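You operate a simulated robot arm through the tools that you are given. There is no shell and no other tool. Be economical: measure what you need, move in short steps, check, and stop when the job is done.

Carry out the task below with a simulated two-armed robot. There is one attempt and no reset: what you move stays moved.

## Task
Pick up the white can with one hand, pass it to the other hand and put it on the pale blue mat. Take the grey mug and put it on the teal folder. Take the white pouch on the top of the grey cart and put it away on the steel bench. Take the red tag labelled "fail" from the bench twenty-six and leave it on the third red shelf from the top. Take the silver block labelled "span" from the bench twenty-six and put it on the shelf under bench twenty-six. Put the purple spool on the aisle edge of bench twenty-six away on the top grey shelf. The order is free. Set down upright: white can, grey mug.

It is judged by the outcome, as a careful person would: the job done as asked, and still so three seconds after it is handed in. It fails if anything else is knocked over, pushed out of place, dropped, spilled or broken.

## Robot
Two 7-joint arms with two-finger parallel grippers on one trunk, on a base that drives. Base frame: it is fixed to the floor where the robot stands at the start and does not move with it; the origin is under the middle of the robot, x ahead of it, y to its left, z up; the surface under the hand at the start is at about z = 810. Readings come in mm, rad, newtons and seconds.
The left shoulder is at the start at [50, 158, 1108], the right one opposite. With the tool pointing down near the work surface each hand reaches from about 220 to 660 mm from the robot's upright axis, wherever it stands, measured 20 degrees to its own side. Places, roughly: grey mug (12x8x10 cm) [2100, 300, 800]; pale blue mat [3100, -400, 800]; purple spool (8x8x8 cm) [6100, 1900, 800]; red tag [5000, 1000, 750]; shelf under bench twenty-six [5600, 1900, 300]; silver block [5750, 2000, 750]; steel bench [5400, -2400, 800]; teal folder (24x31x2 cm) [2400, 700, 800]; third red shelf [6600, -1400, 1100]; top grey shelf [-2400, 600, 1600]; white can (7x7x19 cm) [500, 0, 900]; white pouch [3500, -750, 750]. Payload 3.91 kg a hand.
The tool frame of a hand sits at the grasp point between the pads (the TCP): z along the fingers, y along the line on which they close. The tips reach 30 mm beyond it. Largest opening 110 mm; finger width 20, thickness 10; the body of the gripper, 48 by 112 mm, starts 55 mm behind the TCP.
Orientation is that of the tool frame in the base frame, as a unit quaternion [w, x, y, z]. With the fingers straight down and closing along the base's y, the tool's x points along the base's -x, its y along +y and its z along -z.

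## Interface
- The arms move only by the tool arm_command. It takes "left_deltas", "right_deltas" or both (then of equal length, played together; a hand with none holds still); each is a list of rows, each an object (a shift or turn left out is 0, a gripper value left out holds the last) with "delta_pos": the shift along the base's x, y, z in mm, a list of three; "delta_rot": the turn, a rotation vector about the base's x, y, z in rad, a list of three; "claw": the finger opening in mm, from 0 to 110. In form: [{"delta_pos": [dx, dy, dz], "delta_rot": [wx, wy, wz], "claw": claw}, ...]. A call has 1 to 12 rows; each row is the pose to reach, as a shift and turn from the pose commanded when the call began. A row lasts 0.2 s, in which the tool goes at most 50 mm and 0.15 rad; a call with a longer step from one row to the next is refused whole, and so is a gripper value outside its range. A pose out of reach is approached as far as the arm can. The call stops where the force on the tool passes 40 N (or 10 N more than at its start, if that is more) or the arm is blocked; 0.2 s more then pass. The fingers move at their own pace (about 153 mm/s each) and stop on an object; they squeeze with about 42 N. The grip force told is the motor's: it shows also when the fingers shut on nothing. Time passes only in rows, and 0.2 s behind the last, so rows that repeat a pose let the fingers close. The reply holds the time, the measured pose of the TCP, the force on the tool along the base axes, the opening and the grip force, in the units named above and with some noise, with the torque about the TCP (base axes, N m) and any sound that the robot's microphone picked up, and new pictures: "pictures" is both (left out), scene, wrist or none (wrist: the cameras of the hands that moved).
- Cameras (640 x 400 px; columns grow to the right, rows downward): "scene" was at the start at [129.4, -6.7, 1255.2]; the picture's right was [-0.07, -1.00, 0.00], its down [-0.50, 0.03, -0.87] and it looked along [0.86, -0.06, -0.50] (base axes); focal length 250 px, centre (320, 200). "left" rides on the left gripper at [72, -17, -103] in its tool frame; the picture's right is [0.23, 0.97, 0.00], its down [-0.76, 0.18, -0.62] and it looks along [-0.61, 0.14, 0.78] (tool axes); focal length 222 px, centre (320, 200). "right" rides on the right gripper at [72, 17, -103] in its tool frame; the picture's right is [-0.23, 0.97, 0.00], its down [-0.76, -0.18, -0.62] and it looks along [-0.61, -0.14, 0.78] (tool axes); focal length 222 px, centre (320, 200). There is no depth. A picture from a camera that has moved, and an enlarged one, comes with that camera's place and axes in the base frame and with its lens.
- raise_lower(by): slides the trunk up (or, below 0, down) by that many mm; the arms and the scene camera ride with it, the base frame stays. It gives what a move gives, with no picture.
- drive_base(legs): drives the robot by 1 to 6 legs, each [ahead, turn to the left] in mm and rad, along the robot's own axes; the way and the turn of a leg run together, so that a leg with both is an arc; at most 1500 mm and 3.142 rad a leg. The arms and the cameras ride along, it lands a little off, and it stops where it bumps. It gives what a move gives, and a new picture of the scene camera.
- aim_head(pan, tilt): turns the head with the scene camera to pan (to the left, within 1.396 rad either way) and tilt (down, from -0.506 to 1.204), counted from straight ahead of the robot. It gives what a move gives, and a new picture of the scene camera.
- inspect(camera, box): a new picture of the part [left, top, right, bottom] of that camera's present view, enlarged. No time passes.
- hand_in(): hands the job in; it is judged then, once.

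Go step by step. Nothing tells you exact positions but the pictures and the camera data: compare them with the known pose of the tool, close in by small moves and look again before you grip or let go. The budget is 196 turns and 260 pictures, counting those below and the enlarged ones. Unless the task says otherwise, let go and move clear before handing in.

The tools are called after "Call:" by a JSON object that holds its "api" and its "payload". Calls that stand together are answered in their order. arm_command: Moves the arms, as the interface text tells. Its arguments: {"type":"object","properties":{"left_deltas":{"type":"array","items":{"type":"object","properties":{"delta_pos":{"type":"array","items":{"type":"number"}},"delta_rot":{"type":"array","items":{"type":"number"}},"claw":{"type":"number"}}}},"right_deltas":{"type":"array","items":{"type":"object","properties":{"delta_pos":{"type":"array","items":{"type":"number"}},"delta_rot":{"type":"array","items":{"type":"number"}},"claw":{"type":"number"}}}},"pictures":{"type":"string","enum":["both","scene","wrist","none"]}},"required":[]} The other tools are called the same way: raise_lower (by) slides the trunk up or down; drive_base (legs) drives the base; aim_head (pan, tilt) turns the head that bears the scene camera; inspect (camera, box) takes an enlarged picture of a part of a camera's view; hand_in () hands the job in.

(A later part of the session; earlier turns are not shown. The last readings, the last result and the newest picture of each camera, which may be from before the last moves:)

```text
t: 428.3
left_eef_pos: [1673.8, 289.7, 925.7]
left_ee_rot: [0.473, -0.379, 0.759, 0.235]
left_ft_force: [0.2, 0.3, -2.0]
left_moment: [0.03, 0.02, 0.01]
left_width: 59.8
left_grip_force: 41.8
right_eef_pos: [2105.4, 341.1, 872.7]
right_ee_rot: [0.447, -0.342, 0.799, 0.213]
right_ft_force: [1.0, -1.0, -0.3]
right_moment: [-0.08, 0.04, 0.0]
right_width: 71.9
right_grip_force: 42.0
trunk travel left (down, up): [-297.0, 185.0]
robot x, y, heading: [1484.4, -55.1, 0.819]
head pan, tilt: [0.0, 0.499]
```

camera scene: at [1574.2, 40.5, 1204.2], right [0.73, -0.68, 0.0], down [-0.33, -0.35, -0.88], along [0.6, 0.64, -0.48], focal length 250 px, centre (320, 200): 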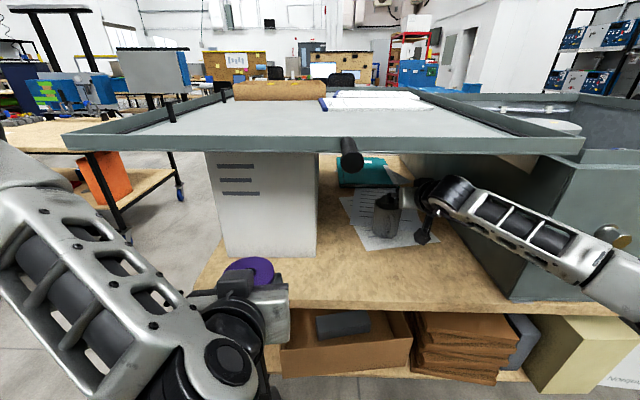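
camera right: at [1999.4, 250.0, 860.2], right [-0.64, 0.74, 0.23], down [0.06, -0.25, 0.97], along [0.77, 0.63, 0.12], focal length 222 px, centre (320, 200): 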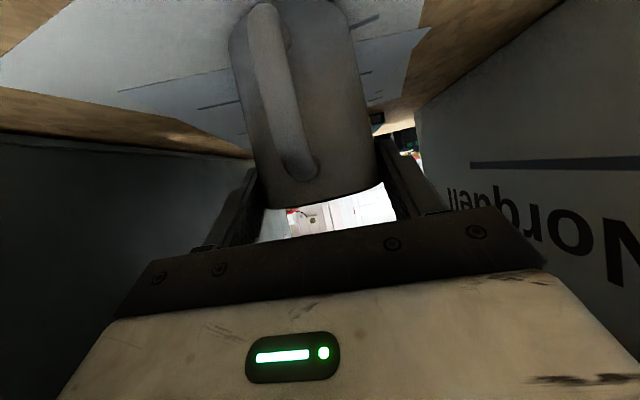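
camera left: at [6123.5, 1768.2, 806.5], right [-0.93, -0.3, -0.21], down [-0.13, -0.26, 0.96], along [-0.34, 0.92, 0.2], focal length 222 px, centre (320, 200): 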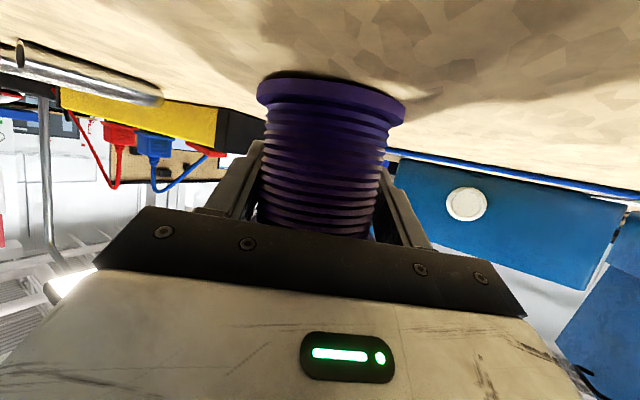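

Same 72 mm, so that's the true width. I'll lift slightly and draw the mug straight out from under the board.

Call:
{"api": "arm_command", "payload": {"right_deltas": [{"delta_pos": [0, 0, 12]}, {"delta_pos": [0, 0, 28]}, {"delta_pos": [-31, -36, 28]}, {"delta_pos": [-62, -71, 28]}, {"delta_pos": [-93, -106, 28]}, {"delta_pos": [-124, -142, 28]}, {"delta_pos": [-155, -177, 28]}, {"delta_pos": [-186, -213, 28]}, {"delta_pos": [-210, -240, 28]}], "pictures": "both"}}

```text
t: 430.3
left_eef_pos: [1675.2, 289.4, 926.3]
left_ee_rot: [0.474, -0.379, 0.759, 0.236]
left_ft_force: [-0.2, 0.0, -3.5]
left_moment: [0.01, 0.0, -0.01]
left_width: 59.9
left_grip_force: 41.5
right_eef_pos: [1912.7, 123.8, 898.0]
right_ee_rot: [0.445, -0.341, 0.8, 0.213]
right_ft_force: [-0.7, 0.4, -3.1]
right_moment: [0.01, -0.03, 0.06]
right_width: 71.9
right_grip_force: 41.6
right hand out of reach, approached as far as the arm can: row 9
trunk travel left (down, up): [-297.0, 185.0]
robot x, y, heading: [1487.3, -55.2, 0.82]
head pan, tilt: [0.0, 0.499]
camera scene: at [1574.5, 39.9, 1204.2], right [0.73, -0.68, 0.0], down [-0.33, -0.35, -0.88], along [0.6, 0.64, -0.48], focal length 250 px, centre (320, 200)
camera right: at [1814.7, 41.8, 890.5], right [-0.64, 0.74, 0.23], down [0.06, -0.25, 0.97], along [0.77, 0.63, 0.12], focal length 222 px, centre (320, 200)
```

scene: 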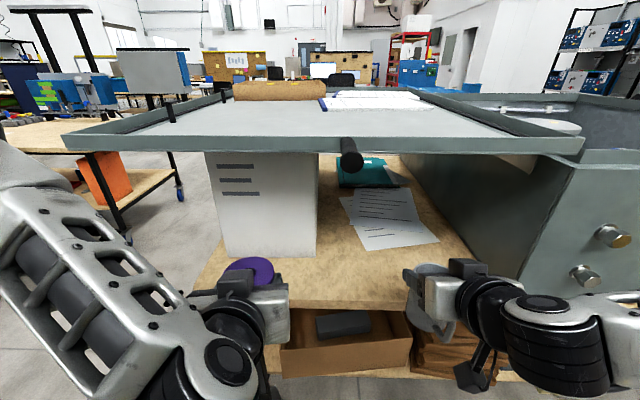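
right: 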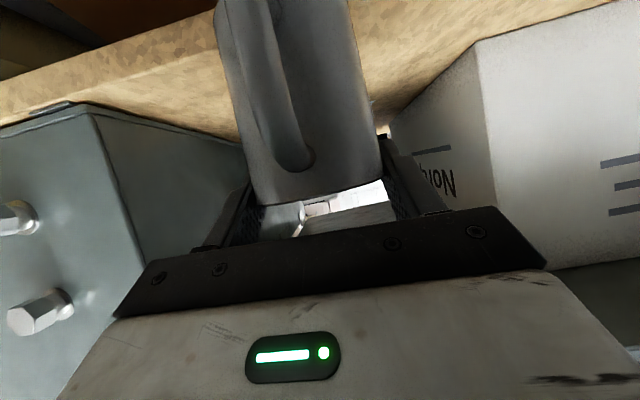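

The mug is out and held securely. I'll back off, raise the trunk, and drive around the bench's left end to its far side.

Call:
{"api": "drive_base", "payload": {"legs": [[-130, 0]]}}

Call:
{"api": "raise_lower", "payload": {"by": 150}}

Call:
{"api": "drive_base", "payload": {"legs": [[0, 1.228], [867, 0], [0, -1.277], [1400, 0]]}}

```text
t: 431.6
left_eef_pos: [1585.1, 196.4, 925.9]
left_ee_rot: [0.473, -0.382, 0.758, 0.237]
left_ft_force: [0.6, 0.4, -3.0]
left_moment: [-0.01, 0.0, -0.01]
left_width: 60.0
left_grip_force: 41.2
right_eef_pos: [1822.6, 31.8, 898.5]
right_ee_rot: [0.447, -0.345, 0.797, 0.215]
right_ft_force: [-0.4, 0.2, -2.3]
right_moment: [-0.01, 0.0, -0.02]
right_width: 72.0
right_grip_force: 41.8
trunk travel left (down, up): [-297.0, 185.0]
robot x, y, heading: [1394.9, -149.3, 0.825]
head pan, tilt: [0.0, 0.499]
camera scene: at [1485.2, -54.7, 1204.3], right [0.73, -0.68, 0.0], down [-0.33, -0.35, -0.88], along [0.6, 0.64, -0.48], focal length 250 px, centre (320, 200)
```

scene: 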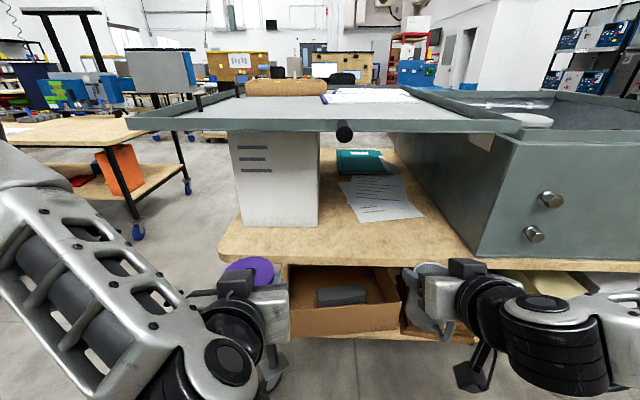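

```text
t: 433.3
left_eef_pos: [1585.6, 195.0, 1076.1]
left_ee_rot: [0.472, -0.381, 0.759, 0.236]
left_ft_force: [0.1, -0.6, -2.6]
left_moment: [0.04, 0.0, 0.02]
left_width: 59.8
left_grip_force: 42.1
right_eef_pos: [1824.8, 33.0, 1048.1]
right_ee_rot: [0.446, -0.345, 0.797, 0.215]
right_ft_force: [-0.8, -0.4, -3.2]
right_moment: [0.04, -0.02, 0.0]
right_width: 71.8
right_grip_force: 42.3
trunk travel left (down, up): [-447.0, 35.0]
robot x, y, heading: [1397.5, -151.5, 0.824]
head pan, tilt: [0.0, 0.499]
```

```text
t: 450.9
left_eef_pos: [2187.5, 1958.0, 1075.9]
left_ee_rot: [0.476, -0.367, 0.766, 0.227]
left_ft_force: [0.0, -0.5, -3.8]
left_moment: [0.0, -0.02, -0.02]
left_width: 60.1
left_grip_force: 41.8
right_eef_pos: [2419.8, 1786.9, 1049.7]
right_ee_rot: [0.45, -0.331, 0.804, 0.207]
right_ft_force: [0.4, 0.6, -3.0]
right_moment: [0.02, 0.0, -0.01]
right_width: 71.9
right_grip_force: 42.3
trunk travel left (down, up): [-447.0, 35.0]
robot x, y, heading: [1985.7, 1619.5, 0.791]
head pan, tilt: [0.0, 0.499]
camera scene: at [2079.1, 1712.4, 1354.2], right [0.71, -0.71, 0.0], down [-0.34, -0.34, -0.88], along [0.62, 0.62, -0.48], focal length 250 px, centre (320, 200)
```

scene: 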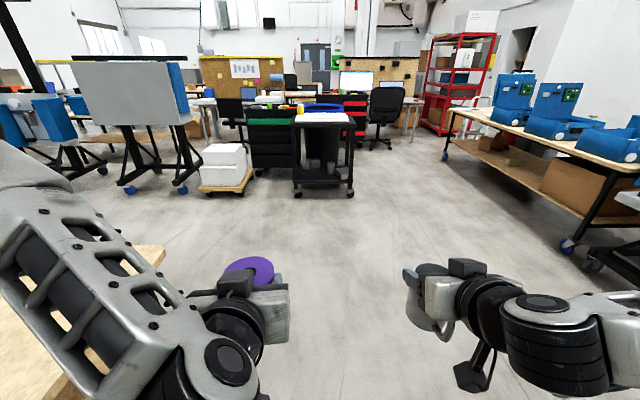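

The far side is open floor. I'll drive along it to opposite the folder, then lower the trunk and turn to face the bench.

Call:
{"api": "drive_base", "payload": {"legs": [[276, 0], [0, -1.591], [1176, 0]]}}

Call:
{"api": "raise_lower", "payload": {"by": -130}}

Call:
{"api": "drive_base", "payload": {"legs": [[0, -1.571]]}}

```text
t: 462.1
left_eef_pos: [3335.4, 801.3, 1075.4]
left_ee_rot: [0.498, 0.279, 0.802, -0.175]
left_ft_force: [0.4, 0.0, -3.0]
left_moment: [0.02, 0.0, 0.01]
left_width: 59.9
left_grip_force: 42.0
right_eef_pos: [3166.0, 567.4, 1048.8]
right_ee_rot: [0.463, 0.333, 0.803, -0.171]
right_ft_force: [-0.5, 0.6, -2.4]
right_moment: [-0.03, -0.02, 0.02]
right_width: 71.7
right_grip_force: 42.0
trunk travel left (down, up): [-447.0, 35.0]
robot x, y, heading: [2999.0, 998.9, -0.78]
head pan, tilt: [0.0, 0.499]
camera scene: at [3089.1, 907.2, 1354.2], right [-0.7, -0.71, 0.0], down [-0.34, 0.34, -0.88], along [0.62, -0.62, -0.48], focal length 250 px, centre (320, 200)
```

scene: 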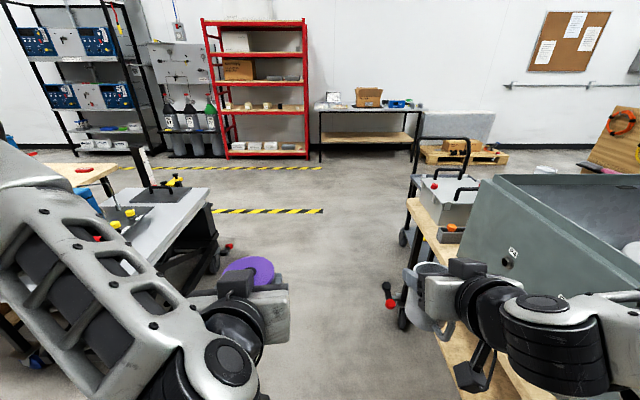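

```text
t: 463.6
left_eef_pos: [3336.5, 813.8, 951.5]
left_ee_rot: [0.5, 0.275, 0.801, -0.181]
left_ft_force: [0.6, 0.2, -3.2]
left_moment: [0.02, 0.02, 0.02]
left_width: 60.1
left_grip_force: 42.0
right_eef_pos: [3185.1, 568.4, 997.1]
right_ee_rot: [0.536, 0.306, 0.76, -0.203]
right_ft_force: [0.6, 0.6, -3.2]
right_moment: [0.01, 0.02, -0.03]
right_width: 71.7
right_grip_force: 42.7
trunk travel left (down, up): [-322.0, 160.0]
robot x, y, heading: [2993.8, 998.1, -0.785]
head pan, tilt: [0.0, 0.499]
stopped: the arm was blocked; the commanded pose is now the measured one
```

```text
t: 465.5
left_eef_pos: [3236.4, 675.9, 946.6]
left_ee_rot: [0.445, 0.439, 0.731, -0.274]
left_ft_force: [0.8, 0.2, -2.4]
left_moment: [-0.01, -0.02, -0.04]
left_width: 60.0
left_grip_force: 41.3
right_eef_pos: [3056.7, 542.2, 999.2]
right_ee_rot: [0.5, 0.385, 0.722, -0.285]
right_ft_force: [-0.6, -0.6, -3.1]
right_moment: [0.04, 0.04, -0.01]
right_width: 71.7
right_grip_force: 42.2
trunk travel left (down, up): [-322.0, 160.0]
robot x, y, heading: [3000.5, 997.7, -1.178]
head pan, tilt: [0.0, 0.499]
stopped in leg 1: the robot was blocked; the commanded pose is now the measured one
camera scene: at [3063.0, 874.2, 1228.9], right [-0.92, -0.38, 0.01], down [-0.2, 0.44, -0.87], along [0.33, -0.81, -0.48], focal length 250 px, centre (320, 200)
```

scene: 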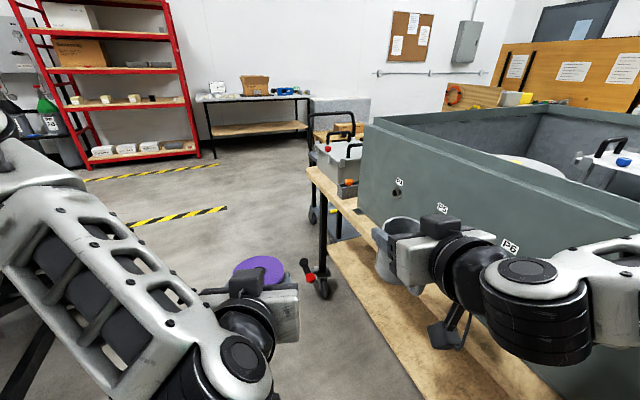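

The lowering was stopped because my right elbow came down near the bench edge. I'll raise again, back away a little, turn fully to face the bench, and lower only then.

Call:
{"api": "raise_lower", "payload": {"by": 125}}

Call:
{"api": "drive_base", "payload": {"legs": [[-200, 0], [0, -1.19]]}}

```text
t: 467.1
left_eef_pos: [3225.8, 676.8, 1076.2]
left_ee_rot: [0.45, 0.442, 0.726, -0.274]
left_ft_force: [0.5, 0.9, -3.6]
left_moment: [0.01, -0.01, 0.02]
left_width: 59.8
left_grip_force: 42.0
right_eef_pos: [3042.2, 541.2, 1124.4]
right_ee_rot: [0.504, 0.392, 0.715, -0.284]
right_ft_force: [-0.8, 0.4, -3.1]
right_moment: [0.04, -0.02, -0.01]
right_width: 71.7
right_grip_force: 41.9
trunk travel left (down, up): [-447.0, 35.0]
robot x, y, heading: [3004.2, 996.7, -1.177]
head pan, tilt: [0.0, 0.499]
```

```text
t: 471.7
left_eef_pos: [2700.3, 860.7, 1076.0]
left_ee_rot: [0.213, 0.777, 0.343, -0.482]
left_ft_force: [0.1, -0.3, -2.3]
left_moment: [0.02, -0.03, -0.01]
left_width: 59.7
left_grip_force: 42.3
right_eef_pos: [2509.0, 986.3, 1123.3]
right_ee_rot: [0.251, 0.731, 0.363, -0.521]
right_ft_force: [0.5, 0.4, -2.4]
right_moment: [0.01, 0.0, 0.01]
right_width: 71.5
right_grip_force: 41.9
trunk travel left (down, up): [-447.0, 35.0]
robot x, y, heading: [2923.3, 1183.0, -2.404]
head pan, tilt: [0.0, 0.499]
camera scene: at [2825.1, 1095.1, 1354.6], right [-0.68, 0.74, 0.0], down [0.35, 0.32, -0.88], along [-0.65, -0.59, -0.48], focal length 250 px, centre (320, 200)
```

scene: 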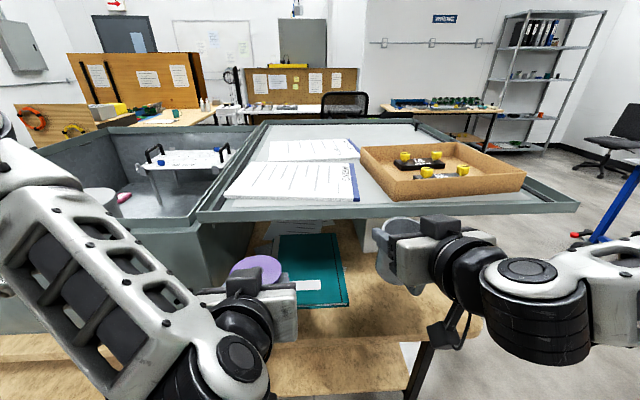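

I'm facing the folder from the far side; it spans about across 550–858, centre near (2410, 670). I'll turn slightly so the right arm lines up, lower the trunk, and bring the mug level again.

Call:
{"api": "drive_base", "payload": {"legs": [[0, 0.25]]}}

Call:
{"api": "raise_lower", "payload": {"by": -150}}

Call:
{"api": "arm_command", "payload": {"right_deltas": [{"delta_pos": [0, 0, -20], "delta_rot": [0.051, -0.044, -0.054]}, {"delta_pos": [0, 0, -40], "delta_rot": [0.102, -0.088, -0.109]}, {"delta_pos": [0, 0, -60], "delta_rot": [0.153, -0.132, -0.163]}], "pictures": "both"}}

```text
t: 473.0
left_eef_pos: [2787.2, 814.7, 1076.5]
left_ee_rot: [0.271, 0.728, 0.438, -0.452]
left_ft_force: [-0.3, -0.2, -3.2]
left_moment: [-0.05, -0.03, 0.01]
left_width: 59.8
left_grip_force: 41.7
right_eef_pos: [2571.8, 889.4, 1124.4]
right_ee_rot: [0.314, 0.68, 0.451, -0.486]
right_ft_force: [0.3, 0.3, -3.0]
right_moment: [0.0, -0.01, 0.0]
right_width: 71.8
right_grip_force: 41.7
trunk travel left (down, up): [-447.0, 35.0]
robot x, y, heading: [2921.1, 1184.0, -2.153]
head pan, tilt: [0.0, 0.499]
camera scene: at [2850.6, 1073.4, 1354.6], right [-0.84, 0.55, 0.0], down [0.26, 0.4, -0.88], along [-0.48, -0.73, -0.48], focal length 250 px, centre (320, 200)
```

scene: 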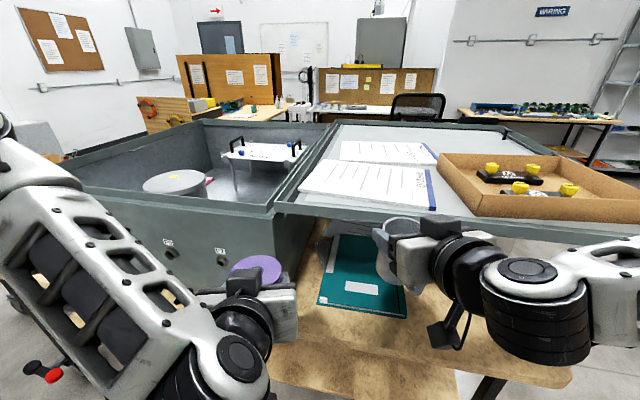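

```text
t: 474.7
left_eef_pos: [2787.4, 815.9, 925.8]
left_ee_rot: [0.272, 0.728, 0.438, -0.453]
left_ft_force: [-0.1, -0.7, -2.9]
left_moment: [0.01, 0.01, -0.02]
left_width: 59.9
left_grip_force: 42.0
right_eef_pos: [2572.3, 890.2, 974.6]
right_ee_rot: [0.314, 0.68, 0.451, -0.485]
right_ft_force: [-0.3, -0.2, -2.6]
right_moment: [0.01, 0.01, -0.01]
right_width: 71.6
right_grip_force: 42.1
trunk travel left (down, up): [-297.0, 185.0]
robot x, y, heading: [2924.1, 1185.8, -2.148]
head pan, tilt: [0.0, 0.499]
```

```text
t: 475.5
left_eef_pos: [2787.4, 815.0, 926.0]
left_ee_rot: [0.271, 0.728, 0.438, -0.452]
left_ft_force: [-0.3, -0.6, -3.2]
left_moment: [0.0, 0.01, 0.0]
left_width: 59.8
left_grip_force: 42.0
right_eef_pos: [2569.8, 891.8, 913.4]
right_ee_rot: [0.249, 0.767, 0.408, -0.427]
right_ft_force: [0.6, 0.2, -2.9]
right_moment: [-0.03, 0.01, 0.0]
right_width: 71.7
right_grip_force: 41.3
trunk travel left (down, up): [-297.0, 185.0]
robot x, y, heading: [2921.4, 1182.0, -2.147]
head pan, tilt: [0.0, 0.499]
camera scene: at [2850.2, 1073.7, 1204.6], right [-0.84, 0.55, 0.0], down [0.26, 0.4, -0.88], along [-0.48, -0.73, -0.48], focal length 250 px, centre (320, 200)
camera right: at [2652.3, 985.5, 906.8], right [0.75, -0.62, 0.23], down [-0.1, 0.24, 0.97], along [-0.66, -0.75, 0.12], focal length 222 px, centre (320, 200)
```

scene: 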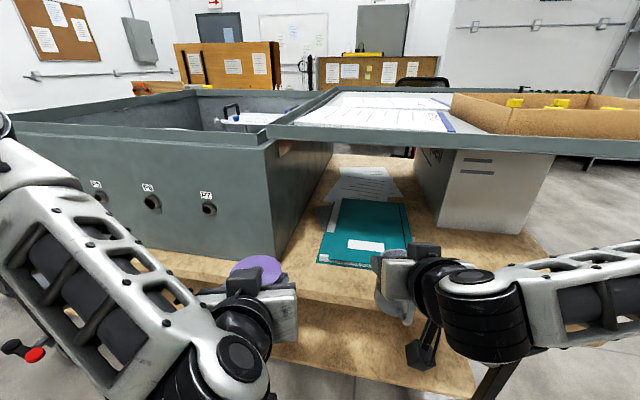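
right: 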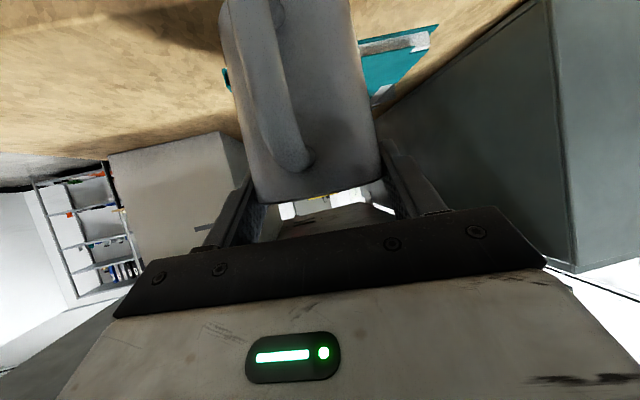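

The mug looks upright, just as when picked. I'll carry it in under the board to above the folder, around (2450, 685).

Call:
{"api": "arm_command", "payload": {"right_deltas": [{"delta_pos": [-23, -40, 0]}, {"delta_pos": [-46, -80, 0]}, {"delta_pos": [-69, -120, 0]}, {"delta_pos": [-93, -161, 0]}, {"delta_pos": [-117, -202, 0]}], "pictures": "both"}}

```text
t: 476.7
left_eef_pos: [2786.9, 815.6, 926.0]
left_ee_rot: [0.27, 0.729, 0.437, -0.452]
left_ft_force: [-0.7, -0.4, -3.0]
left_moment: [0.0, -0.02, -0.02]
left_width: 59.8
left_grip_force: 41.9
right_eef_pos: [2459.1, 684.6, 911.6]
right_ee_rot: [0.25, 0.767, 0.41, -0.426]
right_ft_force: [0.3, -0.5, -2.3]
right_moment: [0.02, 0.02, 0.01]
right_width: 71.8
right_grip_force: 42.2
trunk travel left (down, up): [-297.0, 185.0]
robot x, y, heading: [2920.8, 1183.6, -2.15]
head pan, tilt: [0.0, 0.499]
camera scene: at [2850.3, 1073.4, 1204.5], right [-0.84, 0.55, 0.0], down [0.26, 0.4, -0.88], along [-0.48, -0.73, -0.48], focal length 250 px, centre (320, 200)
camera right: at [2542.3, 779.8, 904.6], right [0.75, -0.62, 0.23], down [-0.1, 0.24, 0.97], along [-0.65, -0.75, 0.12], focal length 222 px, centre (320, 200)
```

scene: 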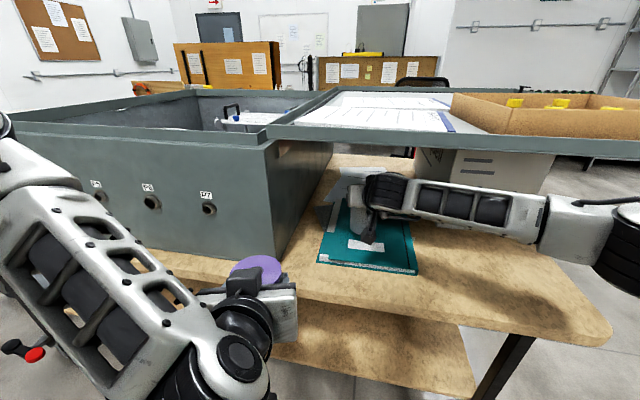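
right: 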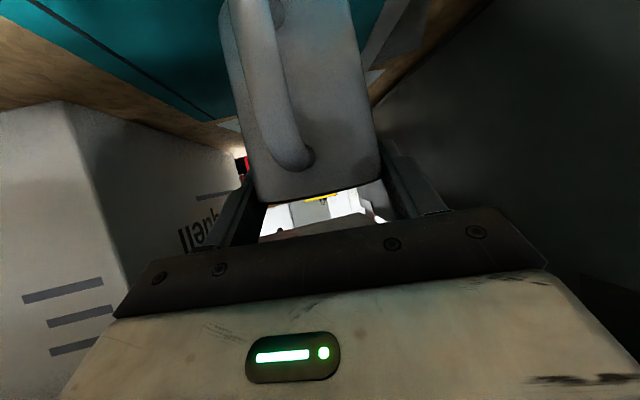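

The mug is centred over the folder. I'll lower in fine steps until it touches.

Call:
{"api": "arm_command", "payload": {"right_deltas": [{"delta_pos": [0, 0, -6]}, {"delta_pos": [0, 0, -11]}, {"delta_pos": [0, 0, -15]}, {"delta_pos": [0, 0, -19]}, {"delta_pos": [0, 0, -23]}, {"delta_pos": [0, 0, -27]}], "pictures": "none"}}

```text
t: 478.1
left_eef_pos: [2787.4, 816.4, 926.9]
left_ee_rot: [0.27, 0.729, 0.437, -0.452]
left_ft_force: [0.4, -0.6, -3.1]
left_moment: [-0.01, 0.06, 0.0]
left_width: 59.9
left_grip_force: 42.5
right_eef_pos: [2456.7, 687.1, 891.2]
right_ee_rot: [0.252, 0.765, 0.408, -0.431]
right_ft_force: [1.8, 3.2, 11.4]
right_moment: [0.52, 0.07, -0.08]
right_width: 71.7
right_grip_force: 41.9
trunk travel left (down, up): [-297.0, 185.0]
robot x, y, heading: [2923.8, 1183.8, -2.151]
head pan, tilt: [0.0, 0.499]
```

It rests on the folder. I'll open gently and withdraw straight back.

Call:
{"api": "arm_command", "payload": {"right_deltas": [{"delta_pos": [0, 0, 2]}, {"delta_pos": [0, 0, 2], "claw": 76}, {"delta_pos": [0, 0, 2], "claw": 84}, {"delta_pos": [0, 0, 2], "claw": 100}, {"delta_pos": [0, 0, 2], "claw": 100}, {"delta_pos": [18, 29, 8]}, {"delta_pos": [38, 62, 12]}, {"delta_pos": [60, 98, 15]}, {"delta_pos": [83, 135, 15]}, {"delta_pos": [106, 172, 15]}, {"delta_pos": [129, 209, 15]}], "pictures": "scene"}}

Call:
{"api": "inspect", "payload": {"camera": "scene", "box": [300, 150, 440, 290]}}

```text
t: 480.5
left_eef_pos: [2787.5, 815.7, 926.0]
left_ee_rot: [0.272, 0.728, 0.438, -0.452]
left_ft_force: [-0.4, -0.3, -3.1]
left_moment: [0.05, -0.03, -0.01]
left_width: 60.0
left_grip_force: 42.0
right_eef_pos: [2582.6, 901.2, 900.2]
right_ee_rot: [0.25, 0.767, 0.407, -0.428]
right_ft_force: [-0.2, -0.4, -0.2]
right_moment: [-0.01, -0.01, 0.04]
right_width: 100.0
right_grip_force: 0.0
trunk travel left (down, up): [-297.0, 185.0]
robot x, y, heading: [2924.0, 1182.0, -2.154]
head pan, tilt: [0.0, 0.499]
camera scene: at [2850.6, 1073.9, 1204.7], right [-0.84, 0.55, 0.0], down [0.26, 0.4, -0.88], along [-0.48, -0.73, -0.48], focal length 250 px, centre (320, 200)
```

scene: 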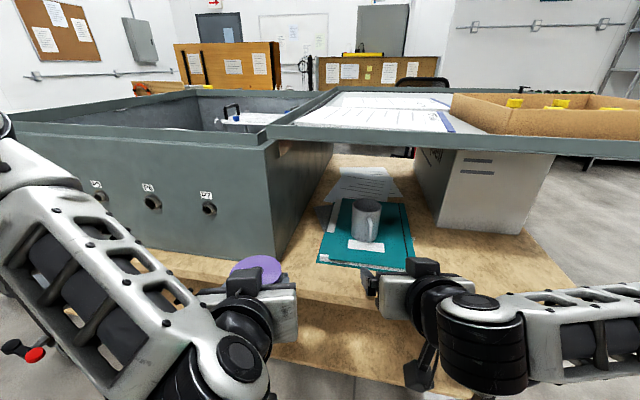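

```text
2.86 times, centred on (370, 220) of scene
camera zoom: at [2850.6, 1073.9, 1204.7], right [-0.84, 0.55, 0.0], down [0.26, 0.4, -0.88], along [-0.48, -0.73, -0.48], focal length 713 px, centre (177, 143)
```

zoom: 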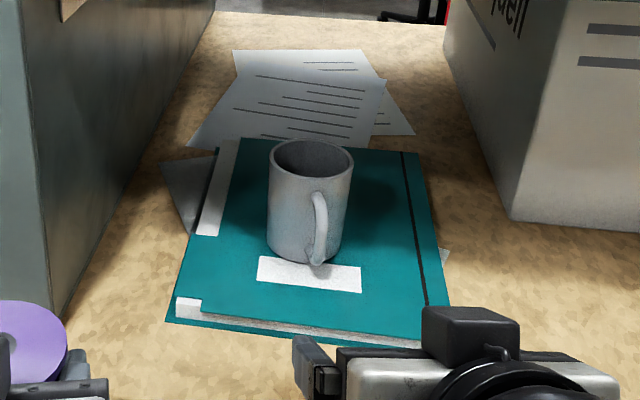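

The mug stands upright on the teal folder. What's left is the spool, for the top grey shelf at the far wall. I'll back away, raise the trunk and drive around the bench end.

Call:
{"api": "drive_base", "payload": {"legs": [[-250, 0]]}}

Call:
{"api": "raise_lower", "payload": {"by": 150}}

Call:
{"api": "drive_base", "payload": {"legs": [[0, -1.43], [962, 0], [0, 1.224], [1450, 0], [230, 0]]}}

```text
t: 482.3
left_eef_pos: [2923.2, 1025.0, 926.3]
left_ee_rot: [0.272, 0.728, 0.439, -0.451]
left_ft_force: [-0.3, -0.3, -4.1]
left_moment: [-0.03, 0.02, -0.01]
left_width: 59.7
left_grip_force: 41.8
right_eef_pos: [2719.2, 1108.5, 899.4]
right_ee_rot: [0.249, 0.767, 0.408, -0.428]
right_ft_force: [-0.2, 1.1, -0.2]
right_moment: [-0.01, 0.03, 0.04]
right_width: 100.0
right_grip_force: 0.1
trunk travel left (down, up): [-297.0, 185.0]
robot x, y, heading: [3059.1, 1396.3, -2.146]
head pan, tilt: [0.0, 0.499]
camera scene: at [2986.9, 1282.7, 1204.7], right [-0.84, 0.54, 0.0], down [0.26, 0.4, -0.88], along [-0.48, -0.74, -0.48], focal length 250 px, centre (320, 200)
```

scene: 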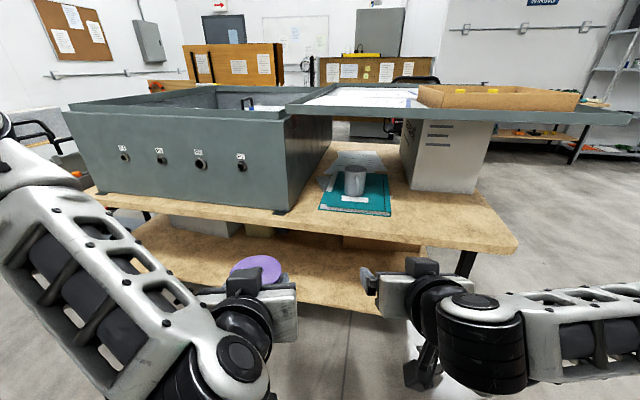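

```text
t: 484.1
left_eef_pos: [2924.4, 1023.8, 1076.4]
left_ee_rot: [0.272, 0.728, 0.439, -0.452]
left_ft_force: [0.0, -0.7, -2.7]
left_moment: [-0.01, 0.02, -0.01]
left_width: 60.0
left_grip_force: 41.5
right_eef_pos: [2719.2, 1107.8, 1051.5]
right_ee_rot: [0.25, 0.766, 0.41, -0.428]
right_ft_force: [-0.2, 0.1, -0.3]
right_moment: [0.01, -0.01, 0.0]
right_width: 100.0
right_grip_force: 0.0
trunk travel left (down, up): [-447.0, 35.0]
robot x, y, heading: [3059.6, 1391.1, -2.149]
head pan, tilt: [0.0, 0.499]
```

```text
t: 503.7
left_eef_pos: [844.1, 214.3, 1076.4]
left_ee_rot: [0.233, 0.762, 0.376, -0.472]
left_ft_force: [-0.6, -1.1, -2.6]
left_moment: [0.01, -0.02, -0.02]
left_width: 60.1
left_grip_force: 42.1
right_eef_pos: [655.1, 331.5, 1049.5]
right_ee_rot: [0.213, 0.798, 0.344, -0.447]
right_ft_force: [-0.1, -1.2, -0.2]
right_moment: [-0.03, 0.05, 0.01]
right_width: 100.0
right_grip_force: 0.0
trunk travel left (down, up): [-447.0, 35.0]
robot x, y, heading: [1040.3, 556.8, -2.315]
head pan, tilt: [0.0, 0.499]
camera scene: at [948.7, 458.4, 1354.5], right [-0.74, 0.68, 0.0], down [0.32, 0.35, -0.88], along [-0.59, -0.65, -0.48], focal length 250 px, centre (320, 200)
```

scene: 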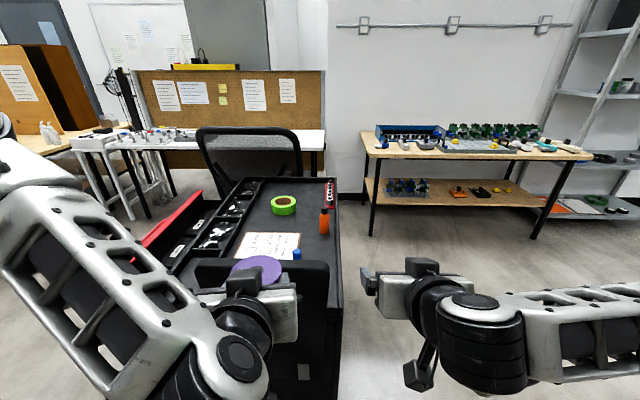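

I'm close to the starting cart. I'll raise the last bit, back off, then turn and drive west toward the grey shelf.

Call:
{"api": "raise_lower", "payload": {"by": 34}}

Call:
{"api": "drive_base", "payload": {"legs": [[-200, 0], [0, -0.805], [1450, 0], [850, 0]]}}

```text
t: 504.5
left_eef_pos: [844.4, 214.7, 1109.5]
left_ee_rot: [0.234, 0.762, 0.377, -0.472]
left_ft_force: [-0.6, 0.2, -3.5]
left_moment: [0.01, 0.03, 0.02]
left_width: 59.6
left_grip_force: 41.7
right_eef_pos: [654.9, 330.8, 1084.5]
right_ee_rot: [0.212, 0.798, 0.342, -0.448]
right_ft_force: [-0.3, 1.1, -0.8]
right_moment: [0.01, 0.04, -0.03]
right_width: 99.8
right_grip_force: 0.1
trunk travel left (down, up): [-481.0, 1.0]
robot x, y, heading: [1037.2, 558.5, -2.314]
head pan, tilt: [0.0, 0.499]
```

```text
t: 519.4
left_eef_pos: [-1546.8, 721.9, 1109.6]
left_ee_rot: [0.017, 0.849, 0.028, -0.527]
left_ft_force: [0.1, -0.9, -3.3]
left_moment: [0.01, 0.01, 0.0]
left_width: 60.1
left_grip_force: 42.1
right_eef_pos: [-1581.6, 941.6, 1082.9]
right_ee_rot: [0.009, 0.869, -0.017, -0.495]
right_ft_force: [-0.3, -0.9, 0.3]
right_moment: [-0.01, -0.02, -0.04]
right_width: 100.3
right_grip_force: 0.1
trunk travel left (down, up): [-481.0, 1.0]
robot x, y, heading: [-1157.7, 800.7, 3.115]
head pan, tilt: [0.0, 0.499]
camera scene: at [-1293.0, 803.3, 1388.6], right [0.02, 1.0, 0.0], down [0.48, -0.01, -0.88], along [-0.88, 0.02, -0.48], focal length 250 px, centre (320, 200)
```

scene: 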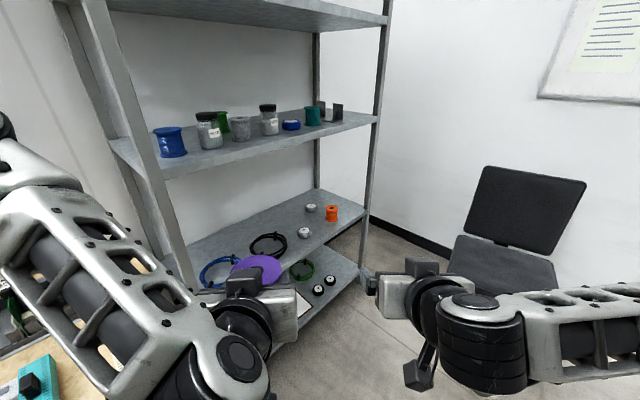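

The grey shelf unit is right ahead. I'll look up to find its top shelf.

Call:
{"api": "aim_head", "payload": {"pan": 0.25, "tilt": -0.3}}

```text
t: 520.5
left_eef_pos: [-1545.6, 722.0, 1109.4]
left_ee_rot: [0.017, 0.849, 0.028, -0.527]
left_ft_force: [0.4, -0.2, -3.8]
left_moment: [-0.02, -0.01, -0.02]
left_width: 59.9
left_grip_force: 42.7
right_eef_pos: [-1581.8, 942.2, 1083.6]
right_ee_rot: [0.009, 0.869, -0.016, -0.494]
right_ft_force: [-0.3, -0.5, 0.2]
right_moment: [0.03, -0.01, -0.01]
right_width: 100.0
right_grip_force: 0.1
trunk travel left (down, up): [-481.0, 1.0]
robot x, y, heading: [-1162.6, 802.1, 3.123]
head pan, tilt: [0.25, -0.3]
camera scene: at [-1278.4, 783.6, 1460.2], right [-0.22, 0.97, 0.0], down [-0.29, -0.07, -0.96], along [-0.93, -0.21, 0.29], focal length 250 px, centre (320, 200)
```

scene: 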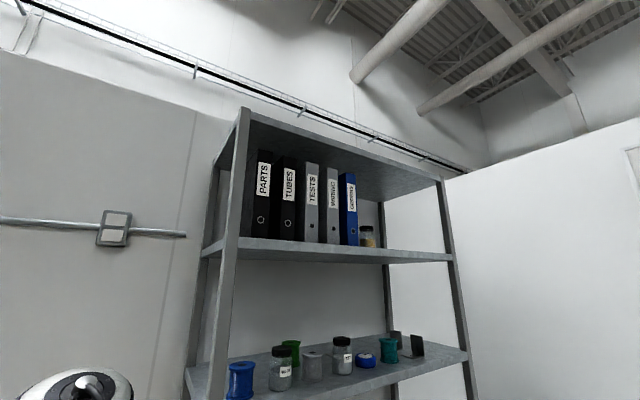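

I worked out the shelf levels: 1146, 1551 (binders), and only a cap panel at about 1922. The 1551 level matches the listed top shelf, and there's free room right of the small jar. I'll drive to a spot in front of it, clear of the chair, with space to raise the arm.

Call:
{"api": "drive_base", "payload": {"legs": [[0, -0.493], [660, 0], [0, 0.903]]}}

```text
t: 527.9
left_eef_pos: [-2048.8, 886.8, 1109.7]
left_ee_rot: [0.131, 0.823, 0.211, -0.51]
left_ft_force: [0.2, 0.4, -3.4]
left_moment: [0.0, -0.02, 0.02]
left_width: 59.9
left_grip_force: 41.8
right_eef_pos: [-2175.9, 1070.1, 1084.9]
right_ee_rot: [0.117, 0.852, 0.173, -0.481]
right_ft_force: [-0.7, 0.9, 0.2]
right_moment: [0.0, -0.02, 0.0]
right_width: 100.2
right_grip_force: 0.1
trunk travel left (down, up): [-481.0, 1.0]
robot x, y, heading: [-1735.2, 1124.0, -2.729]
head pan, tilt: [0.25, -0.3]
camera scene: at [-1833.9, 1056.7, 1460.2], right [-0.62, 0.79, 0.0], down [-0.23, -0.18, -0.96], along [-0.75, -0.59, 0.3], focal length 250 px, centre (320, 200)
```

scene: 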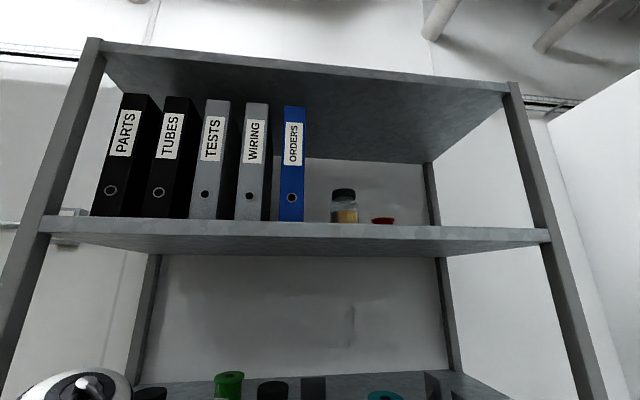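

Free space is right of the jar and red item, around (-2484, 899). I'll turn slightly right so the left arm lines up, then raise the spool above shelf height while still clear of the shelf.

Call:
{"api": "drive_base", "payload": {"legs": [[0, -0.2]]}}

Call:
{"api": "arm_command", "payload": {"left_deltas": [{"delta_pos": [-35, 0, 10]}, {"delta_pos": [-70, 0, 25]}, {"delta_pos": [-103, 5, 50]}, {"delta_pos": [-103, 5, 97]}, {"delta_pos": [-103, 5, 145]}, {"delta_pos": [-103, 5, 193]}, {"delta_pos": [-103, 5, 241]}, {"delta_pos": [-103, 5, 289]}, {"delta_pos": [-103, 5, 337]}, {"delta_pos": [-103, 5, 385]}, {"delta_pos": [-103, 5, 433]}, {"delta_pos": [-103, 5, 480]}], "pictures": "none"}}

```text
t: 529.0
left_eef_pos: [-2091.4, 956.6, 1110.4]
left_ee_rot: [0.08, 0.84, 0.128, -0.521]
left_ft_force: [-1.2, 0.5, -3.4]
left_moment: [0.02, 0.0, 0.06]
left_width: 60.0
left_grip_force: 42.0
right_eef_pos: [-2175.4, 1162.1, 1084.1]
right_ee_rot: [0.069, 0.864, 0.086, -0.491]
right_ft_force: [0.0, 0.4, 0.2]
right_moment: [-0.01, -0.01, 0.01]
right_width: 100.1
right_grip_force: 0.1
trunk travel left (down, up): [-481.0, 1.0]
robot x, y, heading: [-1736.1, 1123.8, -2.929]
head pan, tilt: [0.25, -0.3]
camera scene: at [-1845.0, 1078.6, 1460.3], right [-0.44, 0.9, 0.0], down [-0.26, -0.13, -0.96], along [-0.86, -0.42, 0.3], focal length 250 px, centre (320, 200)
```

scene: 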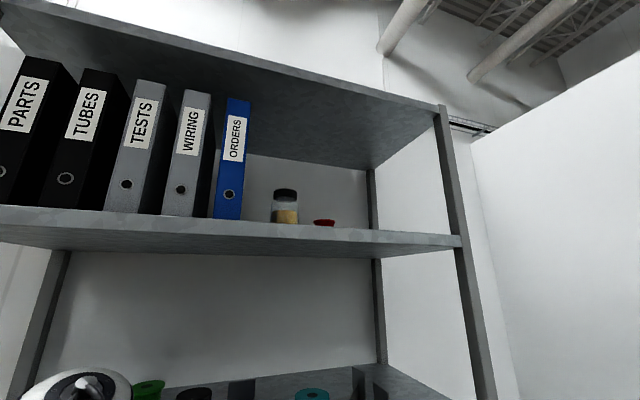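

```text
t: 531.6
left_eef_pos: [-2191.5, 957.5, 1592.3]
left_ee_rot: [0.08, 0.841, 0.126, -0.521]
left_ft_force: [0.2, -0.6, -3.4]
left_moment: [-0.03, 0.0, 0.02]
left_width: 60.0
left_grip_force: 41.7
right_eef_pos: [-2177.1, 1160.9, 1084.2]
right_ee_rot: [0.068, 0.864, 0.085, -0.491]
right_ft_force: [-0.5, -0.5, 0.0]
right_moment: [-0.04, -0.01, 0.02]
right_width: 100.3
right_grip_force: 0.1
trunk travel left (down, up): [-481.0, 1.0]
robot x, y, heading: [-1732.6, 1123.7, -2.928]
head pan, tilt: [0.25, -0.3]
```

The spool is at shelf height, in front of the shelf. I'll lift it a little more, pull the right hand aside, then drive slowly forward.

Call:
{"api": "arm_command", "payload": {"left_deltas": [{"delta_pos": [0, 0, 25]}, {"delta_pos": [0, 0, 50]}], "right_deltas": [{"delta_pos": [15, 39, 0]}, {"delta_pos": [30, 78, 0]}], "pictures": "scene"}}

```text
t: 532.2
left_eef_pos: [-2192.2, 961.8, 1642.0]
left_ee_rot: [0.081, 0.84, 0.125, -0.522]
left_ft_force: [-0.2, 1.1, -2.3]
left_moment: [-0.03, -0.01, 0.04]
left_width: 59.9
left_grip_force: 42.1
right_eef_pos: [-2189.5, 1228.1, 1079.3]
right_ee_rot: [0.069, 0.866, 0.084, -0.488]
right_ft_force: [0.2, 0.3, 0.3]
right_moment: [-0.03, -0.01, 0.04]
right_width: 100.2
right_grip_force: 0.1
right hand out of reach, approached as far as the arm can: row 1, 2
trunk travel left (down, up): [-481.0, 1.0]
robot x, y, heading: [-1735.4, 1119.9, -2.934]
head pan, tilt: [0.25, -0.3]
camera scene: at [-1844.3, 1080.3, 1460.3], right [-0.44, 0.9, 0.0], down [-0.27, -0.13, -0.95], along [-0.86, -0.42, 0.3], focal length 250 px, centre (320, 200)
```

scene: 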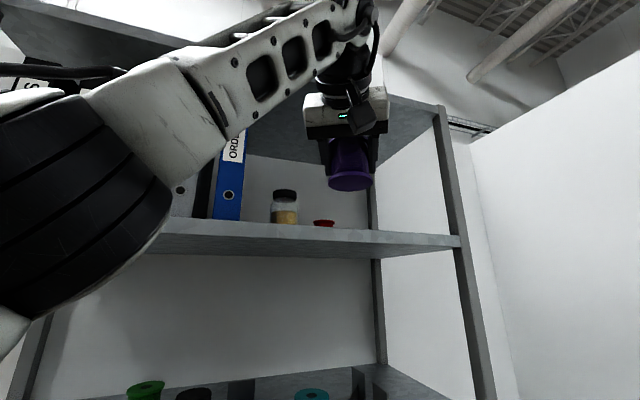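

My left elbow will come close to the shelf front, so I'll place the spool nearer the front edge, at about (-2482, 943). I'll reach out a little more and drive in partway, then check.

Call:
{"api": "arm_command", "payload": {"left_deltas": [{"delta_pos": [-12, -2, -4]}, {"delta_pos": [-24, -5, -8]}], "pictures": "none"}}

Call:
{"api": "drive_base", "payload": {"legs": [[0, -0.053], [170, 0]]}}

```text
t: 532.9
left_eef_pos: [-2217.4, 951.4, 1631.4]
left_ee_rot: [0.08, 0.84, 0.128, -0.521]
left_ft_force: [0.4, -0.2, -2.9]
left_moment: [-0.02, -0.02, -0.01]
left_width: 59.9
left_grip_force: 42.0
right_eef_pos: [-2190.5, 1226.2, 1080.6]
right_ee_rot: [0.066, 0.866, 0.085, -0.488]
right_ft_force: [-0.5, 0.2, 0.2]
right_moment: [0.0, -0.01, -0.01]
right_width: 99.8
right_grip_force: 0.1
trunk travel left (down, up): [-481.0, 1.0]
robot x, y, heading: [-1732.6, 1121.6, -2.931]
head pan, tilt: [0.25, -0.3]
```

```text
t: 534.7
left_eef_pos: [-2394.1, 952.0, 1631.7]
left_ee_rot: [0.065, 0.844, 0.104, -0.522]
left_ft_force: [-0.5, -0.3, -3.0]
left_moment: [0.02, -0.01, 0.02]
left_width: 59.9
left_grip_force: 42.1
right_eef_pos: [-2350.9, 1226.0, 1081.1]
right_ee_rot: [0.053, 0.868, 0.061, -0.489]
right_ft_force: [-0.3, 0.3, -0.1]
right_moment: [-0.03, -0.01, 0.05]
right_width: 99.9
right_grip_force: 0.1
trunk travel left (down, up): [-481.0, 1.0]
robot x, y, heading: [-1897.6, 1095.0, -2.991]
head pan, tilt: [0.25, -0.3]
camera scene: at [-2015.6, 1057.7, 1460.2], right [-0.39, 0.92, 0.0], down [-0.27, -0.12, -0.96], along [-0.88, -0.38, 0.29], focal length 250 px, centre (320, 200)
```

scene: 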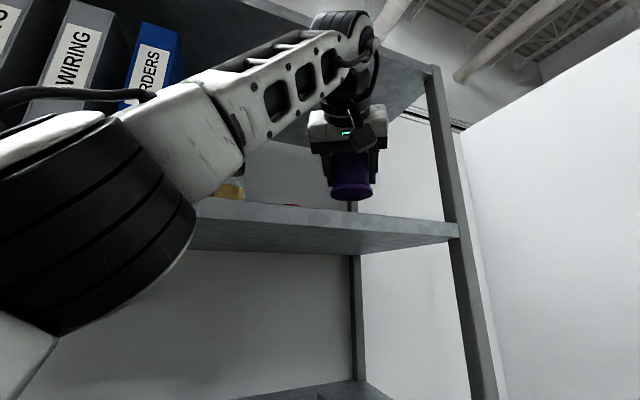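

All clear so far, with the spool above the shelf edge. I'll drive the last 88 mm and then lower in small steps until it touches.

Call:
{"api": "drive_base", "payload": {"legs": [[88, 0]]}}

Call:
{"api": "arm_command", "payload": {"left_deltas": [{"delta_pos": [0, 0, -5]}, {"delta_pos": [0, 0, -10]}, {"delta_pos": [0, 0, -14]}, {"delta_pos": [0, 0, -18]}, {"delta_pos": [0, 0, -22]}], "pictures": "both"}}

```text
t: 535.8
left_eef_pos: [-2484.6, 939.7, 1630.2]
left_ee_rot: [0.064, 0.843, 0.103, -0.524]
left_ft_force: [-0.4, 0.3, -3.9]
left_moment: [0.01, -0.01, -0.01]
left_width: 59.9
left_grip_force: 41.6
right_eef_pos: [-2439.7, 1212.6, 1080.2]
right_ee_rot: [0.053, 0.869, 0.061, -0.489]
right_ft_force: [-0.2, 0.1, 0.3]
right_moment: [-0.04, -0.04, 0.01]
right_width: 99.9
right_grip_force: 0.1
trunk travel left (down, up): [-481.0, 1.0]
robot x, y, heading: [-1989.1, 1081.9, -2.988]
head pan, tilt: [0.25, -0.3]
camera scene: at [-2104.5, 1044.1, 1460.2], right [-0.39, 0.92, 0.0], down [-0.27, -0.12, -0.96], along [-0.88, -0.37, 0.3], focal length 250 px, centre (320, 200)
```

scene: 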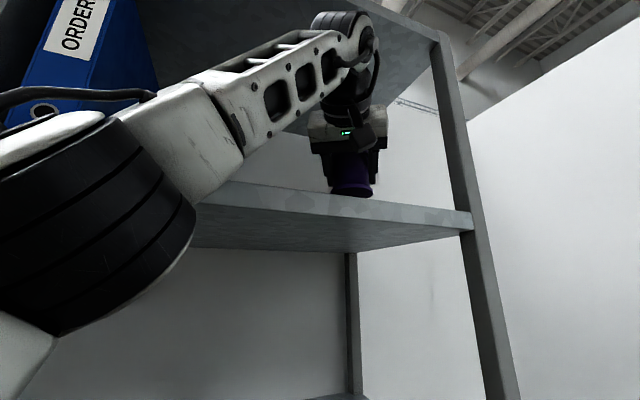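

```text
t: 537.0
left_eef_pos: [-2483.2, 940.6, 1610.2]
left_ee_rot: [0.064, 0.844, 0.103, -0.523]
left_ft_force: [0.4, 1.6, -3.6]
left_moment: [-0.02, -0.02, 0.02]
left_width: 59.8
left_grip_force: 41.7
right_eef_pos: [-2438.7, 1212.0, 1081.3]
right_ee_rot: [0.053, 0.868, 0.061, -0.49]
right_ft_force: [0.0, -0.1, 0.8]
right_moment: [-0.03, -0.01, -0.01]
right_width: 99.7
right_grip_force: 0.0
trunk travel left (down, up): [-481.0, 1.0]
robot x, y, heading: [-1992.8, 1081.0, -2.986]
head pan, tilt: [0.25, -0.3]
camera scene: at [-2103.8, 1044.2, 1460.3], right [-0.39, 0.92, 0.0], down [-0.27, -0.12, -0.96], along [-0.88, -0.37, 0.3], focal length 250 px, centre (320, 200)
camera left: at [-2367.4, 987.9, 1591.5], right [0.33, -0.92, -0.2], down [0.26, -0.12, 0.96], along [-0.91, -0.37, 0.2], focal length 222 px, centre (320, 200)
```

scene: 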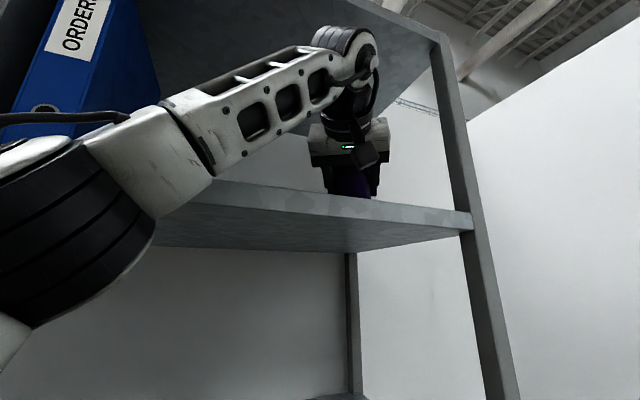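
left: 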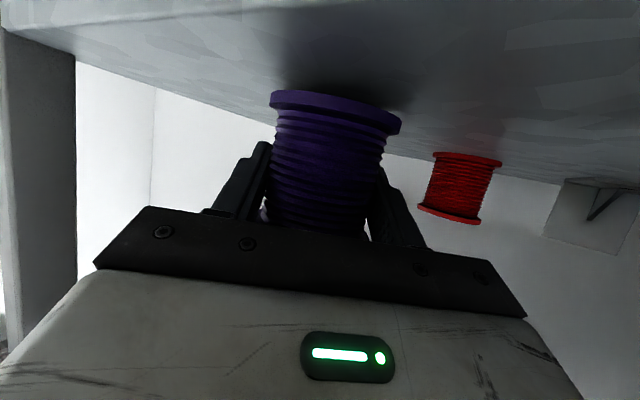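

The purple spool is over the shelf, next to a red spool already there. I'll lower further until contact.

Call:
{"api": "arm_command", "payload": {"left_deltas": [{"delta_pos": [0, 0, -4]}, {"delta_pos": [0, 0, -8]}, {"delta_pos": [0, 0, -12]}, {"delta_pos": [0, 0, -16]}, {"delta_pos": [0, 0, -20]}], "pictures": "wrist"}}

```text
t: 538.1
left_eef_pos: [-2480.8, 939.7, 1601.8]
left_ee_rot: [0.062, 0.837, 0.103, -0.534]
left_ft_force: [-0.6, 1.9, 9.5]
left_moment: [-0.02, -0.33, 0.03]
left_width: 59.8
left_grip_force: 42.1
right_eef_pos: [-2439.0, 1213.7, 1080.7]
right_ee_rot: [0.054, 0.868, 0.06, -0.49]
right_ft_force: [0.9, 0.2, 1.2]
right_moment: [0.02, -0.02, -0.02]
right_width: 99.9
right_grip_force: 0.1
trunk travel left (down, up): [-481.0, 1.0]
robot x, y, heading: [-1994.8, 1084.3, -2.99]
head pan, tilt: [0.25, -0.3]
stopped in row 5 (left hand): the force on the tool passed its limit at 41 N (the readings are from after the stop); the commanded pose is now the measured one
camera left: at [-2364.9, 986.4, 1580.4], right [0.33, -0.92, -0.21], down [0.28, -0.12, 0.95], along [-0.9, -0.37, 0.22], focal length 222 px, centre (320, 200)
```

left: 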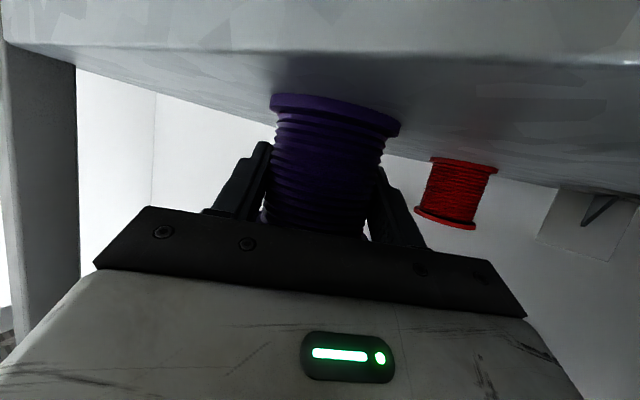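

It's in contact with the shelf, on the edge nearest me. I'll level it slightly, then open and draw the hand back.

Call:
{"api": "arm_command", "payload": {"left_deltas": [{"delta_pos": [0, 0, 1], "delta_rot": [0.007, -0.045, 0]}, {"delta_pos": [0, 0, 1], "delta_rot": [0.007, -0.045, 0], "claw": 66}, {"delta_pos": [0, 0, 1], "delta_rot": [0.007, -0.045, 0], "claw": 74}, {"delta_pos": [0, 0, 1], "delta_rot": [0.007, -0.045, 0], "claw": 90}, {"delta_pos": [0, 0, 1], "delta_rot": [0.007, -0.045, 0], "claw": 104}, {"delta_pos": [0, 0, 1], "delta_rot": [0.007, -0.045, 0], "claw": 104}, {"delta_pos": [22, 5, 8], "delta_rot": [0.007, -0.045, 0]}, {"delta_pos": [52, 13, 20], "delta_rot": [0.007, -0.045, 0]}, {"delta_pos": [82, 20, 34], "delta_rot": [0.007, -0.045, 0]}], "pictures": "wrist"}}

```text
t: 540.1
left_eef_pos: [-2401.0, 956.7, 1635.5]
left_ee_rot: [0.061, 0.85, 0.104, -0.513]
left_ft_force: [-0.4, 0.6, 0.7]
left_moment: [0.0, -0.01, -0.01]
left_width: 104.1
left_grip_force: 0.0
right_eef_pos: [-2439.7, 1213.0, 1080.7]
right_ee_rot: [0.053, 0.868, 0.06, -0.49]
right_ft_force: [-0.5, 0.9, 0.1]
right_moment: [0.01, -0.01, 0.0]
right_width: 100.0
right_grip_force: 0.0
trunk travel left (down, up): [-481.0, 1.0]
robot x, y, heading: [-1992.3, 1080.0, -2.988]
head pan, tilt: [0.25, -0.3]
camera left: at [-2284.7, 1004.6, 1619.6], right [0.34, -0.92, -0.2], down [0.23, -0.13, 0.96], along [-0.91, -0.37, 0.17], focal length 222 px, centre (320, 200)
```

left: 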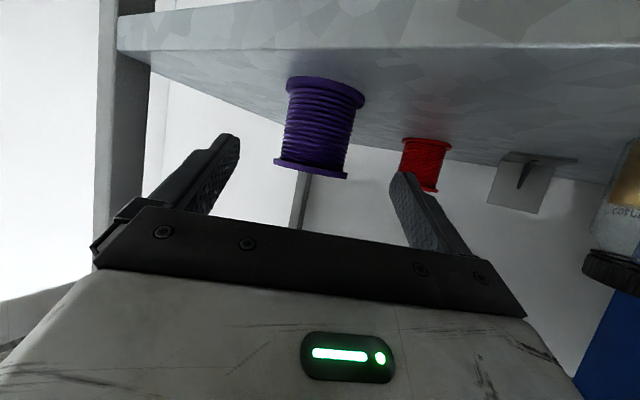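

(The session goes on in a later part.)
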